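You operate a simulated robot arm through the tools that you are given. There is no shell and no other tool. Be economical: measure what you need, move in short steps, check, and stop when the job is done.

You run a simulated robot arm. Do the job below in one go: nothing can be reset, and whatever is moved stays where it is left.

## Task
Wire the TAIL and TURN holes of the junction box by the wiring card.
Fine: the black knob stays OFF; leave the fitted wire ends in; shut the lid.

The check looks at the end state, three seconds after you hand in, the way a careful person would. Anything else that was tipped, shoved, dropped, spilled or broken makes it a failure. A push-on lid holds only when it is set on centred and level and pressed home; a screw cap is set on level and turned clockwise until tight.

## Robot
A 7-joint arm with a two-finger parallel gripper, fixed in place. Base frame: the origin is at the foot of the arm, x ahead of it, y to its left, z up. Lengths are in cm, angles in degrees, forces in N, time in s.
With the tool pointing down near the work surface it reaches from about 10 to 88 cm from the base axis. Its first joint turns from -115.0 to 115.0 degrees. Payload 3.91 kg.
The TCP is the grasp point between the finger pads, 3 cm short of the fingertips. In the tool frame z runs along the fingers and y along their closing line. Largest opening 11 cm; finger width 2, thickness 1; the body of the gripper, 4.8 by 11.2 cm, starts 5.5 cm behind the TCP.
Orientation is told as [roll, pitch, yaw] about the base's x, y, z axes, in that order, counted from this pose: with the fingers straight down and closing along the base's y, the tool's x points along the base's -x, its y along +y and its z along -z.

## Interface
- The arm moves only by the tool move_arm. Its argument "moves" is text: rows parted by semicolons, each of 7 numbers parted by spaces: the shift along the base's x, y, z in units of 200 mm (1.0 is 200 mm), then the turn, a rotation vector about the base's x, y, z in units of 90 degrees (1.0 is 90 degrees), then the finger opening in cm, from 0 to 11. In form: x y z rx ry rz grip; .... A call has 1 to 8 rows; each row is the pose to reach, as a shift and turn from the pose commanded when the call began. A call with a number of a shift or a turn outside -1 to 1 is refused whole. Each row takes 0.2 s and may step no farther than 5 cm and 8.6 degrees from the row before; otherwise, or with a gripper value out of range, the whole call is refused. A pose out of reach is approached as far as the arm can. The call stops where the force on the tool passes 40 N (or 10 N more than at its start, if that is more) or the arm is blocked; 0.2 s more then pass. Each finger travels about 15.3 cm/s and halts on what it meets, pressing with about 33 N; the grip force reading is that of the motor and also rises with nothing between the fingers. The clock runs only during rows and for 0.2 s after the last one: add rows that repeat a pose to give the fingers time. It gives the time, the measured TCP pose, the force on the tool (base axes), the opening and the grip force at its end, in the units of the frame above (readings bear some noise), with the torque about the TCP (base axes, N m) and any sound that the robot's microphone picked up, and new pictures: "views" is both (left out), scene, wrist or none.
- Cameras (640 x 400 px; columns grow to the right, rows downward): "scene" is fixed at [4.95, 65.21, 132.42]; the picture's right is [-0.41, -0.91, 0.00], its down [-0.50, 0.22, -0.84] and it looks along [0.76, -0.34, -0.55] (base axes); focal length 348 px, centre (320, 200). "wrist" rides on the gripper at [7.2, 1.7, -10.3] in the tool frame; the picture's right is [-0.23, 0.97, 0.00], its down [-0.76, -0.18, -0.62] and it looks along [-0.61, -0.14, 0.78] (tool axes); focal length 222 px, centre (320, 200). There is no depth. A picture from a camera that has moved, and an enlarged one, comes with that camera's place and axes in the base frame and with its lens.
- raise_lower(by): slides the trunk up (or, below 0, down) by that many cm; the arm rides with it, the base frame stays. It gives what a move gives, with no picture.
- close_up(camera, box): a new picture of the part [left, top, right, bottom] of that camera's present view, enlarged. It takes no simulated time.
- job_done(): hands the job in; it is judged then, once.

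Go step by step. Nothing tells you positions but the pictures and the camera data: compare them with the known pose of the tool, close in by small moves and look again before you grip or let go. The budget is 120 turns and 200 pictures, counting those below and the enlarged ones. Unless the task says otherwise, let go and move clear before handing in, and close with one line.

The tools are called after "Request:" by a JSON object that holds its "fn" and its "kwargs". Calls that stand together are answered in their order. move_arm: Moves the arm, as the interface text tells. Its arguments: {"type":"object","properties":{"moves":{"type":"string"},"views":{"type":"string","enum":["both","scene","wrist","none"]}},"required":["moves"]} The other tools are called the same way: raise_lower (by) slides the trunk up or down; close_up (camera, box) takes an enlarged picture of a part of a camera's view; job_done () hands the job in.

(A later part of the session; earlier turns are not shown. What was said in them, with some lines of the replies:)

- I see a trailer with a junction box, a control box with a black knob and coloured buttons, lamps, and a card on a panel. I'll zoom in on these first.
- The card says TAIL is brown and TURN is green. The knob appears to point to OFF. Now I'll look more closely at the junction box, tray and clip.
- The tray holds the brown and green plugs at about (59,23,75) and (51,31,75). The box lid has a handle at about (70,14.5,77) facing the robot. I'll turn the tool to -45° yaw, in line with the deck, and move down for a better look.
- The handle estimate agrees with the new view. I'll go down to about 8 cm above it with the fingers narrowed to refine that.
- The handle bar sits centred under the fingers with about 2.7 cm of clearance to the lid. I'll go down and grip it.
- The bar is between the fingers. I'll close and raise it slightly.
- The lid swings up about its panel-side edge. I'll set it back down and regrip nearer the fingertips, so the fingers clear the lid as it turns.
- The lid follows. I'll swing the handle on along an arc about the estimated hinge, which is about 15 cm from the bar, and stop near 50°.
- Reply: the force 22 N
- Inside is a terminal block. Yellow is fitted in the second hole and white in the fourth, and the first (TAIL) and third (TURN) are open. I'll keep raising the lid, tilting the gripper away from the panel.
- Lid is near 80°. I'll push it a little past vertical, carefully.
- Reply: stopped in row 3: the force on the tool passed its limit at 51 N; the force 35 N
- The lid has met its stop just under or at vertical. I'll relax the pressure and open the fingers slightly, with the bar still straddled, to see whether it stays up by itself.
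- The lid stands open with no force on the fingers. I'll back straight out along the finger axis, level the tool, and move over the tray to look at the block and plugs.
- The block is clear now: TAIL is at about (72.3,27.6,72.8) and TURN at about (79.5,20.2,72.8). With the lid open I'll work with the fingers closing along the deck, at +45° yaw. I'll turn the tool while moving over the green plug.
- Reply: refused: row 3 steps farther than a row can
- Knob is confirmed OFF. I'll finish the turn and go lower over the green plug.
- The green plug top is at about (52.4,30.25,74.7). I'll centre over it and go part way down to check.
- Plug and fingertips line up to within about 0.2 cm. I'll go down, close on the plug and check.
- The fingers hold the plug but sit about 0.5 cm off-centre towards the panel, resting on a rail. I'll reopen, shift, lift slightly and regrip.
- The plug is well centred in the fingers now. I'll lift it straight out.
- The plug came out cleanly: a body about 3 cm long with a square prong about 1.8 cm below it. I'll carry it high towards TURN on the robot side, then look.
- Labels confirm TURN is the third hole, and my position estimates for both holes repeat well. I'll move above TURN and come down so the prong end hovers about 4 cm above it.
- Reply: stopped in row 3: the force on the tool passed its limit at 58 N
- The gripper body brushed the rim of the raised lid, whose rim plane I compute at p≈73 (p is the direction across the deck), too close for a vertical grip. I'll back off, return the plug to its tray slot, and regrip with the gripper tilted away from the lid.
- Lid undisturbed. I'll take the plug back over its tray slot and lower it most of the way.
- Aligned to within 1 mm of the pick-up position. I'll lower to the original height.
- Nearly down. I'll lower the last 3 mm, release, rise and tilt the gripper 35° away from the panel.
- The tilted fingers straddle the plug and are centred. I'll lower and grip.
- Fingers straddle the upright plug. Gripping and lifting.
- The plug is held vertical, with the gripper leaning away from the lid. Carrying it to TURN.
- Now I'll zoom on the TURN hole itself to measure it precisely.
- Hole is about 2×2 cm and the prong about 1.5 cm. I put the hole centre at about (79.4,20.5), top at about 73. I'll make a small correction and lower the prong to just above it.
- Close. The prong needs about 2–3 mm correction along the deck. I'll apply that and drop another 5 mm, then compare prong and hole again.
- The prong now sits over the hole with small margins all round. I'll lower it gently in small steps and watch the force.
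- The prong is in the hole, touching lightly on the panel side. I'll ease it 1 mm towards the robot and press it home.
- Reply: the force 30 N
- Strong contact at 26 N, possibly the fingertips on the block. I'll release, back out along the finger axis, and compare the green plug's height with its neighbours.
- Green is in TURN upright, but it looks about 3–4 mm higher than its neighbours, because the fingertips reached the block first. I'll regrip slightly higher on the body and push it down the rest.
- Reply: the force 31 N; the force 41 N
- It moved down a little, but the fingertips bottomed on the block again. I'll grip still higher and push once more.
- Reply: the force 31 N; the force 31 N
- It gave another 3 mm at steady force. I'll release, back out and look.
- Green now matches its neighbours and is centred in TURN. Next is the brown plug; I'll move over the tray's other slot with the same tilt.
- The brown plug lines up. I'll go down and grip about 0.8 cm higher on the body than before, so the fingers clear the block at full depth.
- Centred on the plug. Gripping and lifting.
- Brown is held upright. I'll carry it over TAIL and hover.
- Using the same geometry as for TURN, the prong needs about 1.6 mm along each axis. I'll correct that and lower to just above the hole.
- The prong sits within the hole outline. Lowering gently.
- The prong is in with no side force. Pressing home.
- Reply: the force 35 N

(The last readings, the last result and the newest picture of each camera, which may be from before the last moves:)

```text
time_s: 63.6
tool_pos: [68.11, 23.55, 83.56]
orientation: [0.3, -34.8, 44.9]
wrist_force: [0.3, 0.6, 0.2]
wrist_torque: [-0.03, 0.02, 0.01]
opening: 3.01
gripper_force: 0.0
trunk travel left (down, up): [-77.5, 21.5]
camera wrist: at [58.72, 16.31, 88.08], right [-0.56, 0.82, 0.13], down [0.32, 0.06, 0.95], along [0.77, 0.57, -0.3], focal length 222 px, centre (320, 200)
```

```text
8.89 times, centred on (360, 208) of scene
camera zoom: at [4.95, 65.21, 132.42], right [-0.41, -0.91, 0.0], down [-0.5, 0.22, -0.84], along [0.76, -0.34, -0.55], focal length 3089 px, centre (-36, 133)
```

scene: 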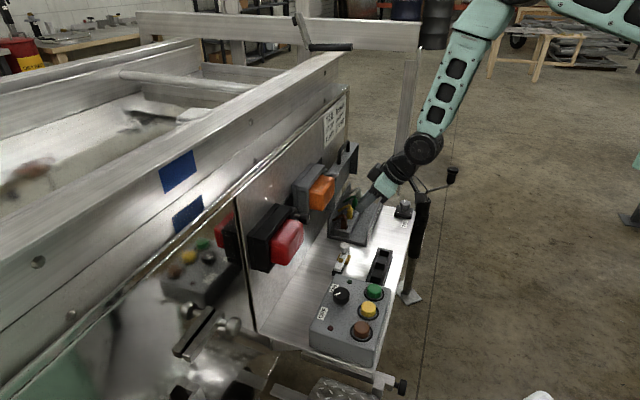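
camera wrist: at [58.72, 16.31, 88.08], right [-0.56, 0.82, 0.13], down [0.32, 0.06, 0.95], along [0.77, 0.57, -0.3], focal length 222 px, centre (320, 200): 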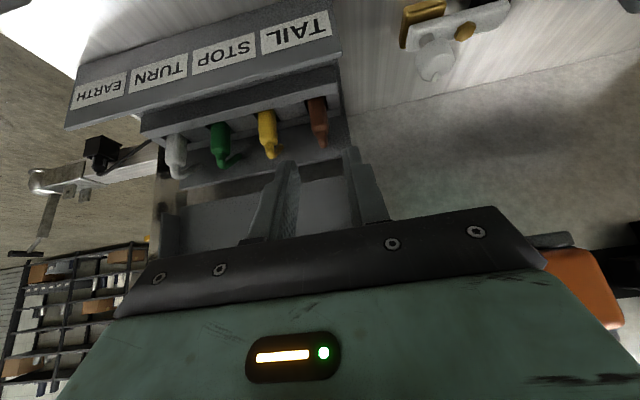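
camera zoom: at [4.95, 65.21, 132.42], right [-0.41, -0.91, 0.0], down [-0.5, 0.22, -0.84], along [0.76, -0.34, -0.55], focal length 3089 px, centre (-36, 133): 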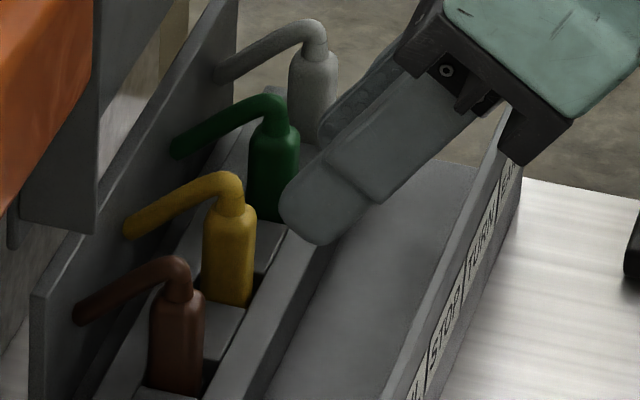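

All four plugs now stand in a regular row at matching heights. I'll back away, untilt, and check once more before closing the lid.

Request:
{"fn": "move_arm", "kwargs": {"moves": "-0.08 -0.08 0.15 0 0 0 2.4; -0.15 -0.15 0.3 -0.063 0.063 0 2.4; -0.2 -0.2 0.45 -0.126 0.126 0 2.4; -0.2 -0.2 0.58 -0.189 0.189 0 2.4; -0.2 -0.2 0.65 -0.252 0.252 0 2.4; -0.2 -0.2 0.7 -0.273 0.273 0 2.4; -0.2 -0.2 0.7 -0.273 0.273 0 2.4", "views": "none"}}

Request:
{"fn": "close_up", "kwargs": {"camera": "scene", "box": [338, 185, 378, 225]}}

Request:
{"fn": "move_arm", "kwargs": {"moves": "0 0 0 0 0 -0.09 2.4; 0 0 0 0 0 -0.18 2.4; 0 0 0 0 0 -0.27 2.4; 0 0 0 0 0 -0.36 2.4; 0 0 0 0 0 -0.45 2.4; 0 0 0 0 0 -0.54 2.4; 0 0 0 0 0 -0.63 2.4; 0 0 0 0 0 -0.72 2.4", "views": "wrist"}}

```text
time_s: 65.2
tool_pos: [64.13, 19.55, 97.73]
orientation: [0.2, 0.0, 45.0]
wrist_force: [-0.3, 0.0, 0.3]
wrist_torque: [-0.02, -0.02, 0.01]
opening: 2.4
gripper_force: 0.1
trunk travel left (down, up): [-77.5, 21.5]
```

```text
10.00 times, centred on (358, 205) of scene
camera zoom: at [4.95, 65.21, 132.42], right [-0.41, -0.91, 0.0], down [-0.5, 0.22, -0.84], along [0.76, -0.34, -0.55], focal length 3475 px, centre (-60, 150)
```

zoom: 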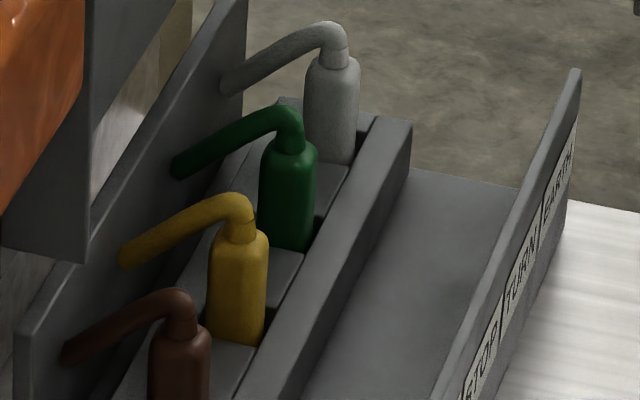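

```text
time_s: 67.0
tool_pos: [64.02, 19.52, 97.59]
orientation: [0.2, 0.1, -20.0]
wrist_force: [0.6, 0.3, -0.7]
wrist_torque: [0.01, -0.01, 0.01]
opening: 2.4
gripper_force: 0.1
trunk travel left (down, up): [-77.5, 21.5]
camera wrist: at [57.94, 23.45, 108.01], right [0.55, 0.84, 0.0], down [0.65, -0.43, 0.62], along [0.52, -0.34, -0.78], focal length 222 px, centre (320, 200)
```

wrist: 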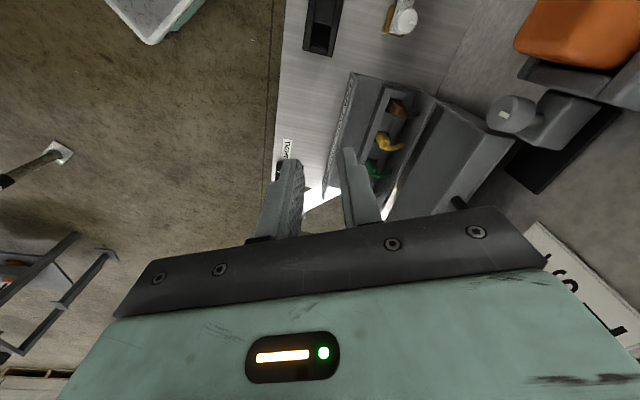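

Plug heights and spacing are perfectly regular now. I'll finish the yaw and go to the pre-grasp pose for the lid handle.

Request:
{"fn": "move_arm", "kwargs": {"moves": "0.1 0 0.05 0 0 -0.09 2.4; 0.2 0 0.12 0 0 -0.18 2.4; 0.32 0 0.2 0 0 -0.27 2.4; 0.4 0 0.25 0 0 -0.278 2.4; 0.4 0 0.25 0 0 -0.278 2.4", "views": "none"}}

Request:
{"fn": "move_arm", "kwargs": {"moves": "0.07 0.03 0 0.063 -0.063 0 2.4; 0.14 0.07 0 0.126 -0.126 0 2.4; 0.2 0.1 -0.02 0.189 -0.189 0 2.4; 0.26 0.13 -0.08 0.2435 -0.2435 0 2.4; 0.275 0.135 -0.1 0.2435 -0.2435 0 2.4; 0.275 0.135 -0.1 0.2435 -0.2435 0 2.4"}}

Request:
{"fn": "close_up", "kwargs": {"camera": "scene", "box": [320, 110, 400, 190]}}

Request:
{"fn": "close_up", "kwargs": {"camera": "wrist", "box": [230, 60, 410, 230]}}

```text
time_s: 68.2
tool_pos: [72.19, 19.5, 102.58]
orientation: [0.1, 0.0, -44.9]
wrist_force: [0.4, 0.0, 0.9]
wrist_torque: [-0.03, 0.02, -0.02]
opening: 2.39
gripper_force: 0.2
trunk travel left (down, up): [-77.5, 21.5]
```

```text
time_s: 69.7
tool_pos: [77.65, 22.17, 100.52]
orientation: [31.2, -0.2, -44.9]
wrist_force: [-1.1, 0.7, 0.4]
wrist_torque: [0.02, 0.0, 0.02]
opening: 2.41
gripper_force: 0.0
trunk travel left (down, up): [-77.5, 21.5]
camera wrist: at [69.82, 24.45, 110.33], right [0.75, 0.43, 0.51], down [0.2, -0.87, 0.44], along [0.63, -0.23, -0.74], focal length 222 px, centre (320, 200)
```

scene: 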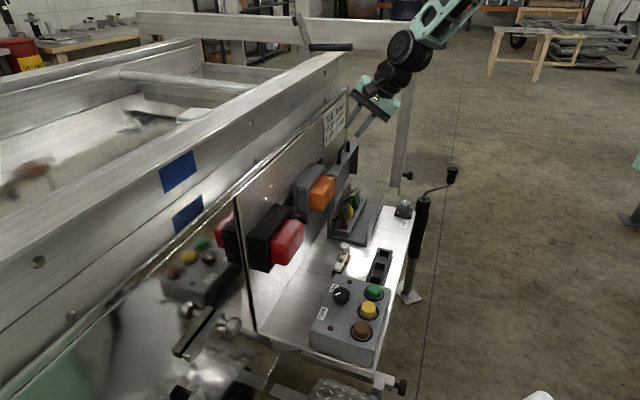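
wrist: 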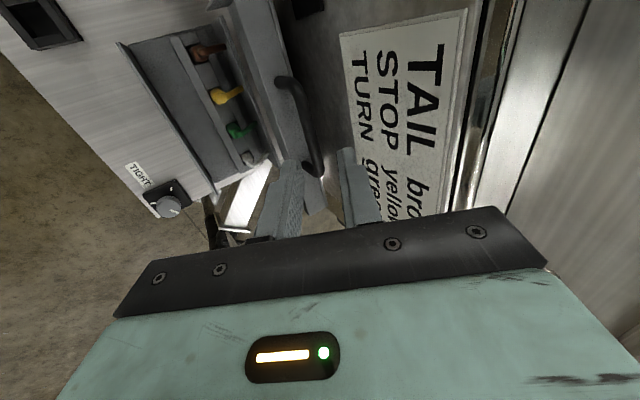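

```text
5.00 times, centred on (360, 150) of scene
camera zoom: at [4.95, 65.21, 132.42], right [-0.41, -0.91, 0.0], down [-0.5, 0.22, -0.84], along [0.76, -0.34, -0.55], focal length 1738 px, centre (120, 450)
```

zoom: 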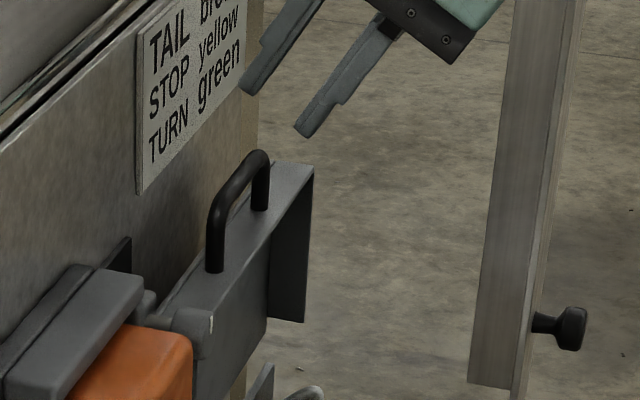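

```text
2.35 times, centred on (320, 145) of wrist
camera zoom: at [69.82, 24.45, 110.33], right [0.75, 0.43, 0.51], down [0.2, -0.87, 0.44], along [0.63, -0.23, -0.74], focal length 523 px, centre (320, 329)
```

zoom: 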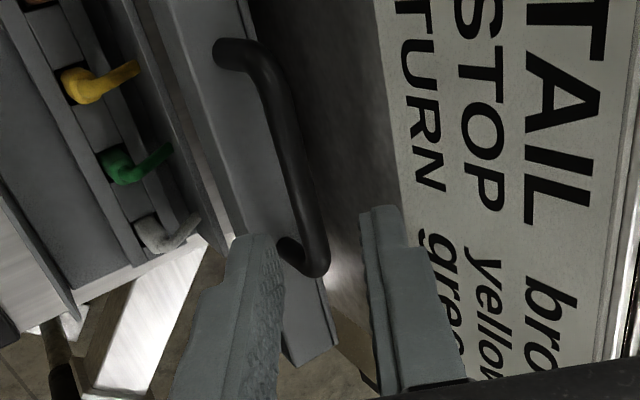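

The handle is where I left it, so I'll move back to my earlier release pose around the bar and grip.

Request:
{"fn": "move_arm", "kwargs": {"moves": "0.04 0.042 -0.1 0 0 0 2.6; 0.075 0.078 -0.2 0 0 0 2.6; 0.1 0.104 -0.27 0 0 0 2.6; 0.1 0.104 -0.28 0 0 0 2.6; 0.1 0.104 -0.28 0 0 0 2.6"}}

Request:
{"fn": "close_up", "kwargs": {"camera": "wrist", "box": [230, 60, 410, 230]}}

Request:
{"fn": "close_up", "kwargs": {"camera": "scene", "box": [320, 120, 400, 200]}}

```text
time_s: 70.8
tool_pos: [79.64, 24.34, 95.11]
orientation: [31.1, -0.1, -44.8]
wrist_force: [0.8, -0.3, -0.4]
wrist_torque: [0.0, -0.03, -0.02]
opening: 2.61
gripper_force: 0.0
trunk travel left (down, up): [-77.5, 21.5]
camera wrist: at [71.75, 26.56, 104.82], right [0.75, 0.43, 0.5], down [0.2, -0.87, 0.44], along [0.63, -0.23, -0.74], focal length 222 px, centre (320, 200)
```

scene: 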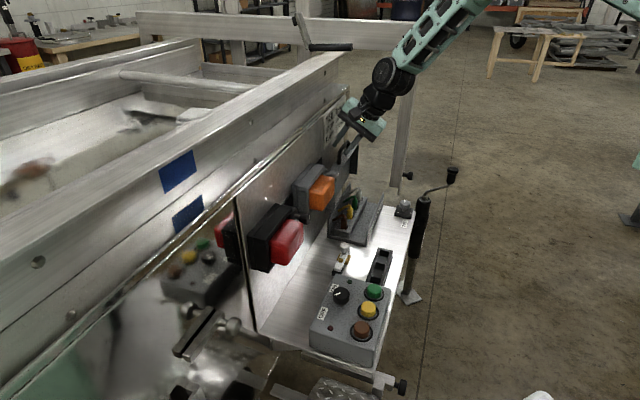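
wrist: 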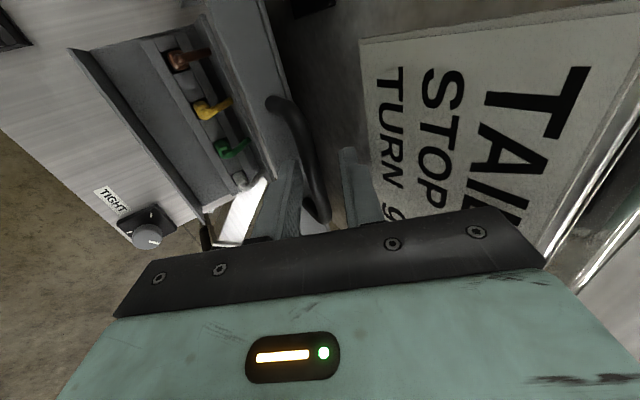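

```text
2.35 times, centred on (320, 145) of wrist
camera zoom: at [71.75, 26.56, 104.82], right [0.75, 0.43, 0.5], down [0.2, -0.87, 0.44], along [0.63, -0.23, -0.74], focal length 523 px, centre (320, 329)
```

zoom: 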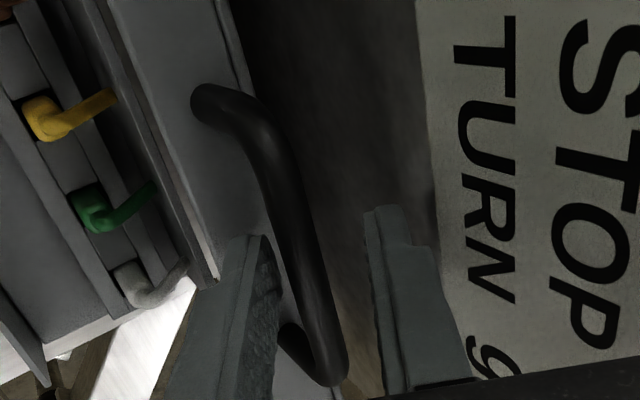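

```text
5.00 times, centred on (360, 160) of scene
camera zoom: at [4.95, 65.21, 132.42], right [-0.41, -0.91, 0.0], down [-0.5, 0.22, -0.84], along [0.76, -0.34, -0.55], focal length 1738 px, centre (120, 400)
```

zoom: 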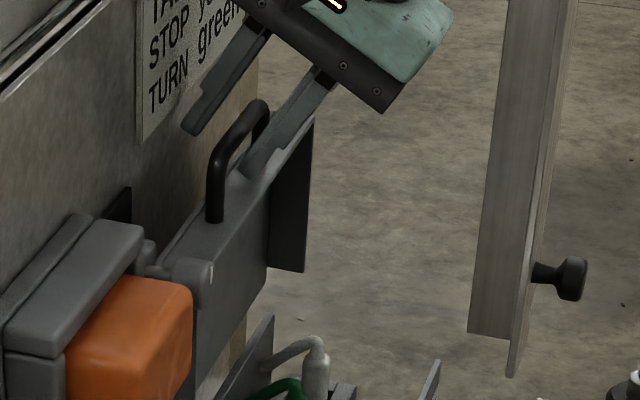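

Bar straddled as before. Gripping it and swinging the lid back down to about 50°.

Request:
{"fn": "move_arm", "kwargs": {"moves": "0 0 0 0 0 0 0.5; 0 0 0 0 0 0 0.5; 0 0 0 0 0 0 0.5; -0.0636 -0.0636 -0.02 -0.055 0.055 0 0.5; -0.15 -0.15 -0.05 -0.118 0.118 0 0.5; -0.229 -0.229 -0.105 -0.181 0.181 0 0.5; -0.297 -0.297 -0.18 -0.2435 0.2435 0 0.5"}}

Request:
{"fn": "close_up", "kwargs": {"camera": "scene", "box": [310, 140, 430, 260]}}

```text
time_s: 72.5
tool_pos: [73.72, 18.49, 91.35]
orientation: [0.3, 0.0, -44.8]
wrist_force: [3.8, 3.7, -4.3]
wrist_torque: [0.09, -0.28, 0.21]
opening: 0.91
gripper_force: 44.9
trunk travel left (down, up): [-77.5, 21.5]
camera wrist: at [69.83, 24.63, 101.79], right [0.85, 0.53, 0.0], down [0.41, -0.66, 0.62], along [0.33, -0.53, -0.78], focal length 222 px, centre (320, 200)
```

scene: 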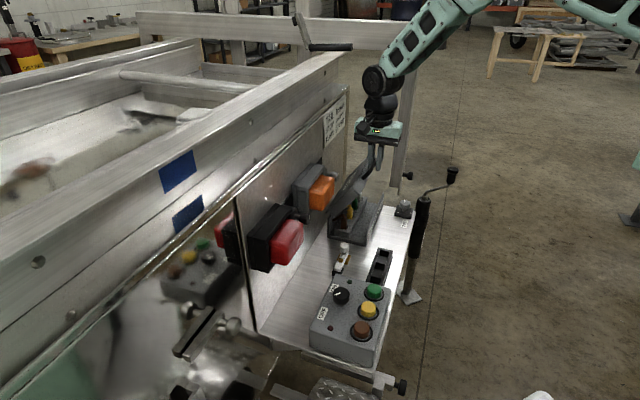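
wrist: 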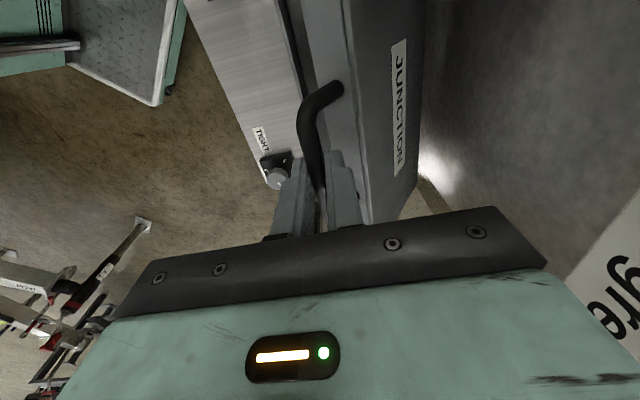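

```text
3.33 times, centred on (370, 200) of scene
camera zoom: at [4.95, 65.21, 132.42], right [-0.41, -0.91, 0.0], down [-0.5, 0.22, -0.84], along [0.76, -0.34, -0.55], focal length 1158 px, centre (153, 200)
```

zoom: 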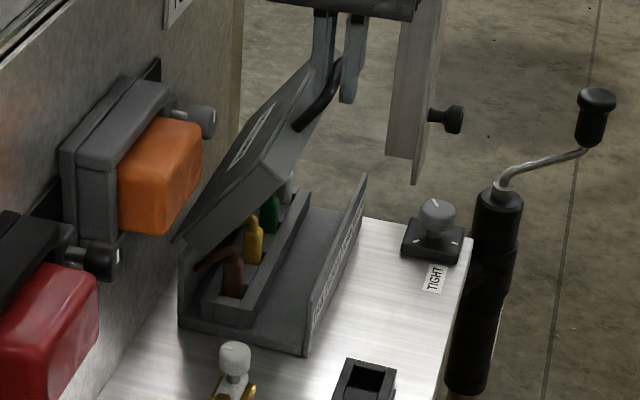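

Lid follows cleanly over the plugs. Swinging it the rest of the way down.

Request:
{"fn": "move_arm", "kwargs": {"moves": "-0.0697 -0.0697 -0.097 0 0 0 0.5; -0.1245 -0.1245 -0.2075 0 0 0 0.5; -0.165 -0.165 -0.33 0 0 0 0.5; -0.1895 -0.1895 -0.46 0 0 0 0.5; -0.193 -0.193 -0.555 0 0 0 0.5; -0.19 -0.19 -0.61 0 0 0 0.5; -0.186 -0.186 -0.64 0 0 0 0.5; -0.186 -0.186 -0.645 0 0 0 0.5"}}

Request:
{"fn": "close_up", "kwargs": {"camera": "scene", "box": [310, 160, 430, 260]}}

```text
time_s: 74.3
tool_pos: [70.12, 14.72, 79.0]
orientation: [0.6, 0.0, -44.8]
wrist_force: [-8.9, -1.9, 23.6]
wrist_torque: [-0.01, 0.09, 0.51]
opening: 0.94
gripper_force: 45.3
trunk travel left (down, up): [-77.5, 21.5]
stopped in row 8: the force on the tool passed its limit at 41 N (the readings are from after the stop); the commanded pose is now the measured one
camera wrist: at [66.11, 20.91, 89.45], right [0.85, 0.53, 0.01], down [0.41, -0.67, 0.62], along [0.34, -0.52, -0.78], focal length 222 px, centre (320, 200)
```

scene: 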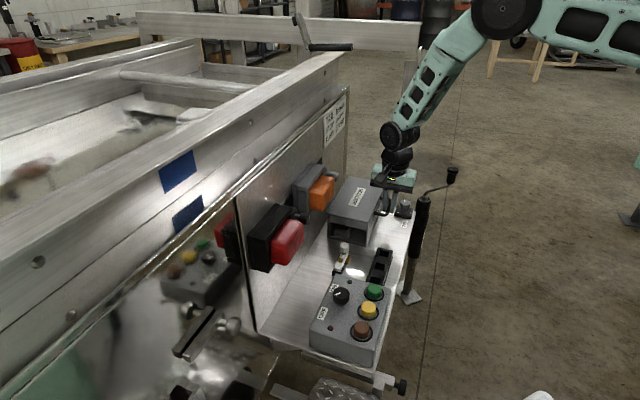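
wrist: 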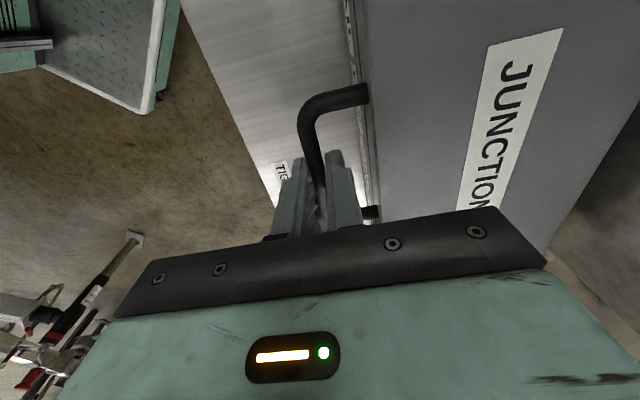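

```text
4.00 times, centred on (370, 210) of scene
camera zoom: at [4.95, 65.21, 132.42], right [-0.41, -0.91, 0.0], down [-0.5, 0.22, -0.84], along [0.76, -0.34, -0.55], focal length 1390 px, centre (120, 160)
```

zoom: 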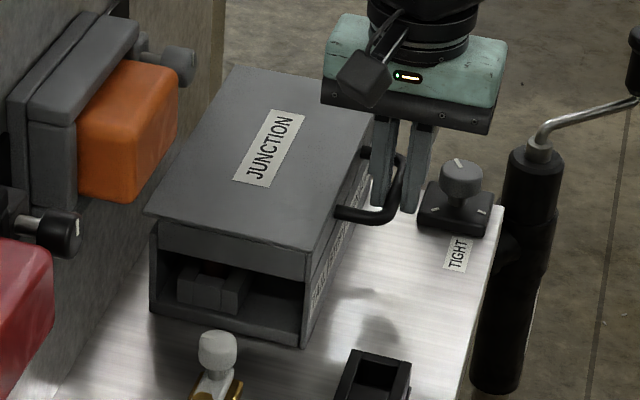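

The lid met firm resistance. I'll compare it with the original closed picture.

Request:
{"fn": "close_up", "kwargs": {"camera": "scene", "box": [325, 205, 385, 250]}}

Request:
{"fn": "close_up", "kwargs": {"camera": "scene", "box": [320, 170, 430, 290]}}

```text
8.89 times, centred on (355, 228) of scene
camera zoom: at [4.95, 65.21, 132.42], right [-0.41, -0.91, 0.0], down [-0.5, 0.22, -0.84], along [0.76, -0.34, -0.55], focal length 3089 px, centre (9, -44)
```

zoom: 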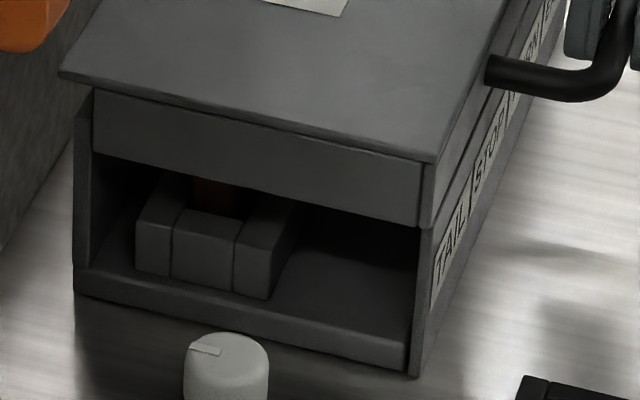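

```text
3.33 times, centred on (375, 230) of scene
camera zoom: at [4.95, 65.21, 132.42], right [-0.41, -0.91, 0.0], down [-0.5, 0.22, -0.84], along [0.76, -0.34, -0.55], focal length 1158 px, centre (137, 100)
```

zoom: 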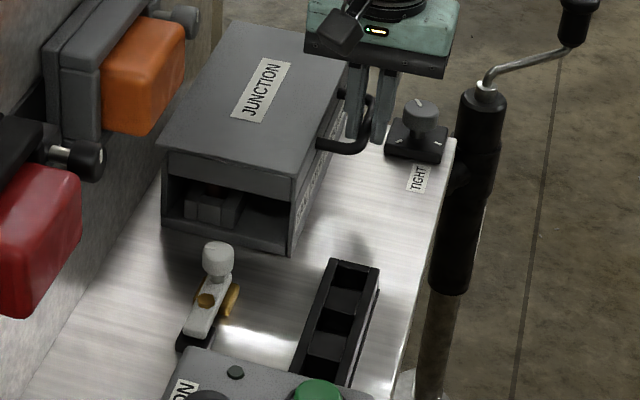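

The lid matches the original closed picture exactly. Releasing and withdrawing straight up.

Request:
{"fn": "move_arm", "kwargs": {"moves": "0 0 0.005 0 0 0 0.5; 0 0 0.005 0 0 0 2.4; 0 0 0.005 0 0 0 2.4; 0 0 0.005 0 0 0 2.4; 0 0 0.1 0 0 0 2.4; 0 0 0.3 0 0 0 2.4; -0.1 -0.1 0.55 0 0 0 2.4; -0.2 -0.2 0.75 0 0 0 2.4"}}

Request:
{"fn": "close_up", "kwargs": {"camera": "scene", "box": [325, 205, 385, 250]}}

Request:
{"fn": "close_up", "kwargs": {"camera": "scene", "box": [300, 160, 430, 370]}}

```text
refused: row 7 steps farther than a row can; nothing moved
```

```text
8.89 times, centred on (355, 228) of scene
camera zoom: at [4.95, 65.21, 132.42], right [-0.41, -0.91, 0.0], down [-0.5, 0.22, -0.84], along [0.76, -0.34, -0.55], focal length 3089 px, centre (9, -44)
```

zoom: 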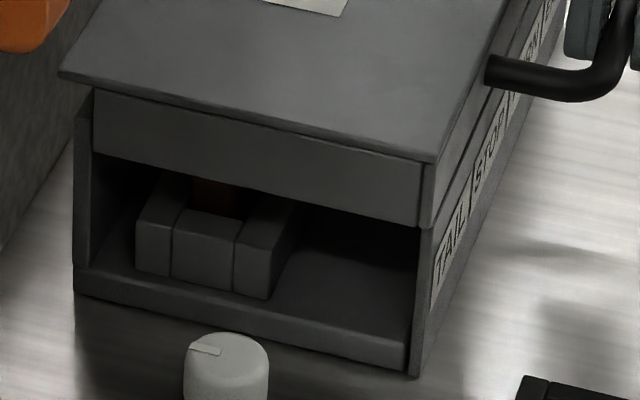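

```text
1.90 times, centred on (365, 265) of scene
camera zoom: at [4.95, 65.21, 132.42], right [-0.41, -0.91, 0.0], down [-0.5, 0.22, -0.84], along [0.76, -0.34, -0.55], focal length 662 px, centre (234, 76)
```

zoom: 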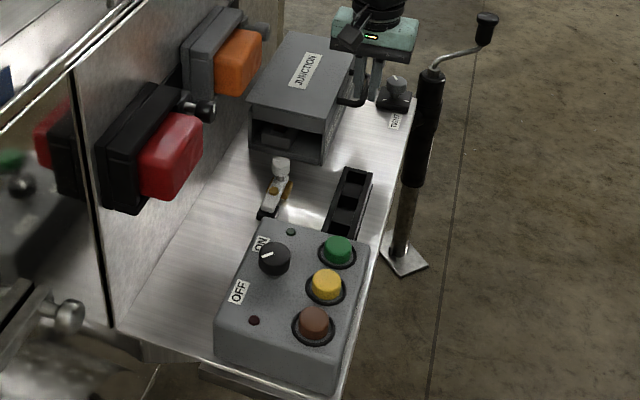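

That call was refused because one row stepped too far, so I'll use smaller steps.

Request:
{"fn": "move_arm", "kwargs": {"moves": "0 0 0.005 0 0 0 0.5; 0 0 0.005 0 0 0 2.4; 0 0 0.005 0 0 0 2.4; 0 0 0.005 0 0 0 2.4; 0 0 0.1 0 0 0 2.4; 0 0 0.3 0 0 0 2.4; -0.05 -0.05 0.5 0 0 0 2.4; -0.1 -0.1 0.7 0 0 0 2.4"}}

Request:
{"fn": "close_up", "kwargs": {"camera": "scene", "box": [325, 205, 385, 250]}}

Request:
{"fn": "close_up", "kwargs": {"camera": "scene", "box": [320, 170, 430, 290]}}

```text
time_s: 76.1
tool_pos: [68.24, 12.77, 92.63]
orientation: [0.5, 0.1, -44.8]
wrist_force: [0.2, 0.7, -0.1]
wrist_torque: [-0.02, 0.04, 0.01]
opening: 2.38
gripper_force: 0.1
trunk travel left (down, up): [-77.5, 21.5]
camera wrist: at [64.32, 19.02, 103.1], right [0.85, 0.53, 0.01], down [0.41, -0.67, 0.62], along [0.34, -0.52, -0.78], focal length 222 px, centre (320, 200)
```

scene: 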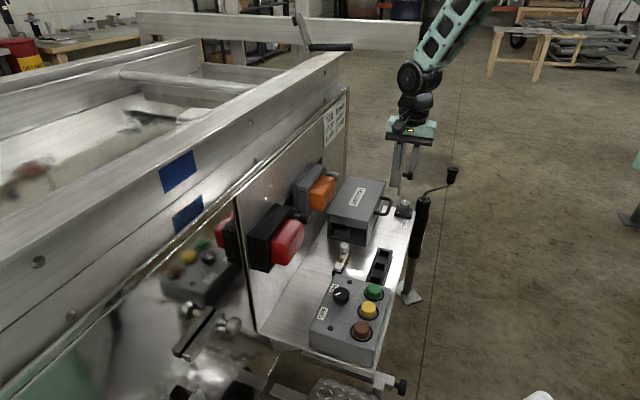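
wrist: 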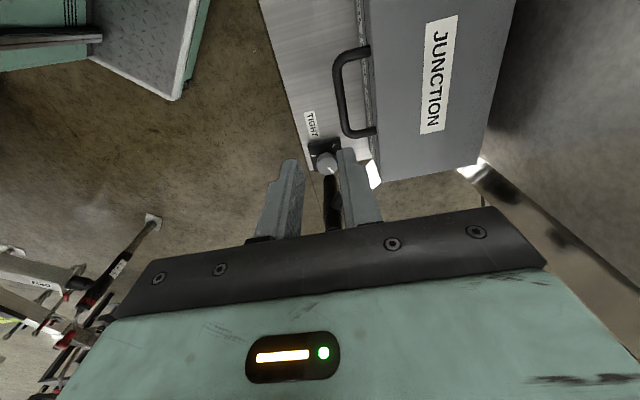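

```text
8.89 times, centred on (355, 228) of scene
camera zoom: at [4.95, 65.21, 132.42], right [-0.41, -0.91, 0.0], down [-0.5, 0.22, -0.84], along [0.76, -0.34, -0.55], focal length 3089 px, centre (9, -44)
```

zoom: 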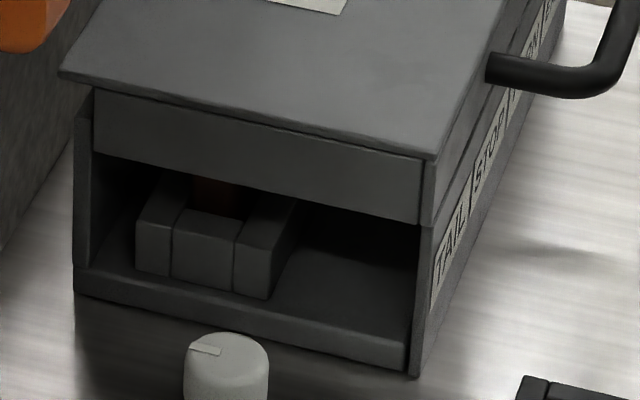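

```text
3.33 times, centred on (375, 230) of scene
camera zoom: at [4.95, 65.21, 132.42], right [-0.41, -0.91, 0.0], down [-0.5, 0.22, -0.84], along [0.76, -0.34, -0.55], focal length 1158 px, centre (137, 100)
```

zoom: 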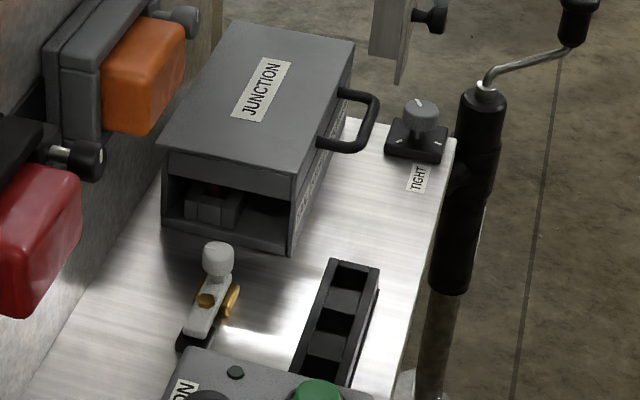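

The lid is shut, matching its original closed look. The tray is empty, the knob is still OFF and the gripper is clear, so I'm handing in.

Request:
{"fn": "job_done", "kwargs": {}}

```text
The job is handed in.
```

I plugged brown into TAIL and green into TURN as the card shows, left the fitted yellow and white ends in, kept the black knob OFF, and shut the lid.
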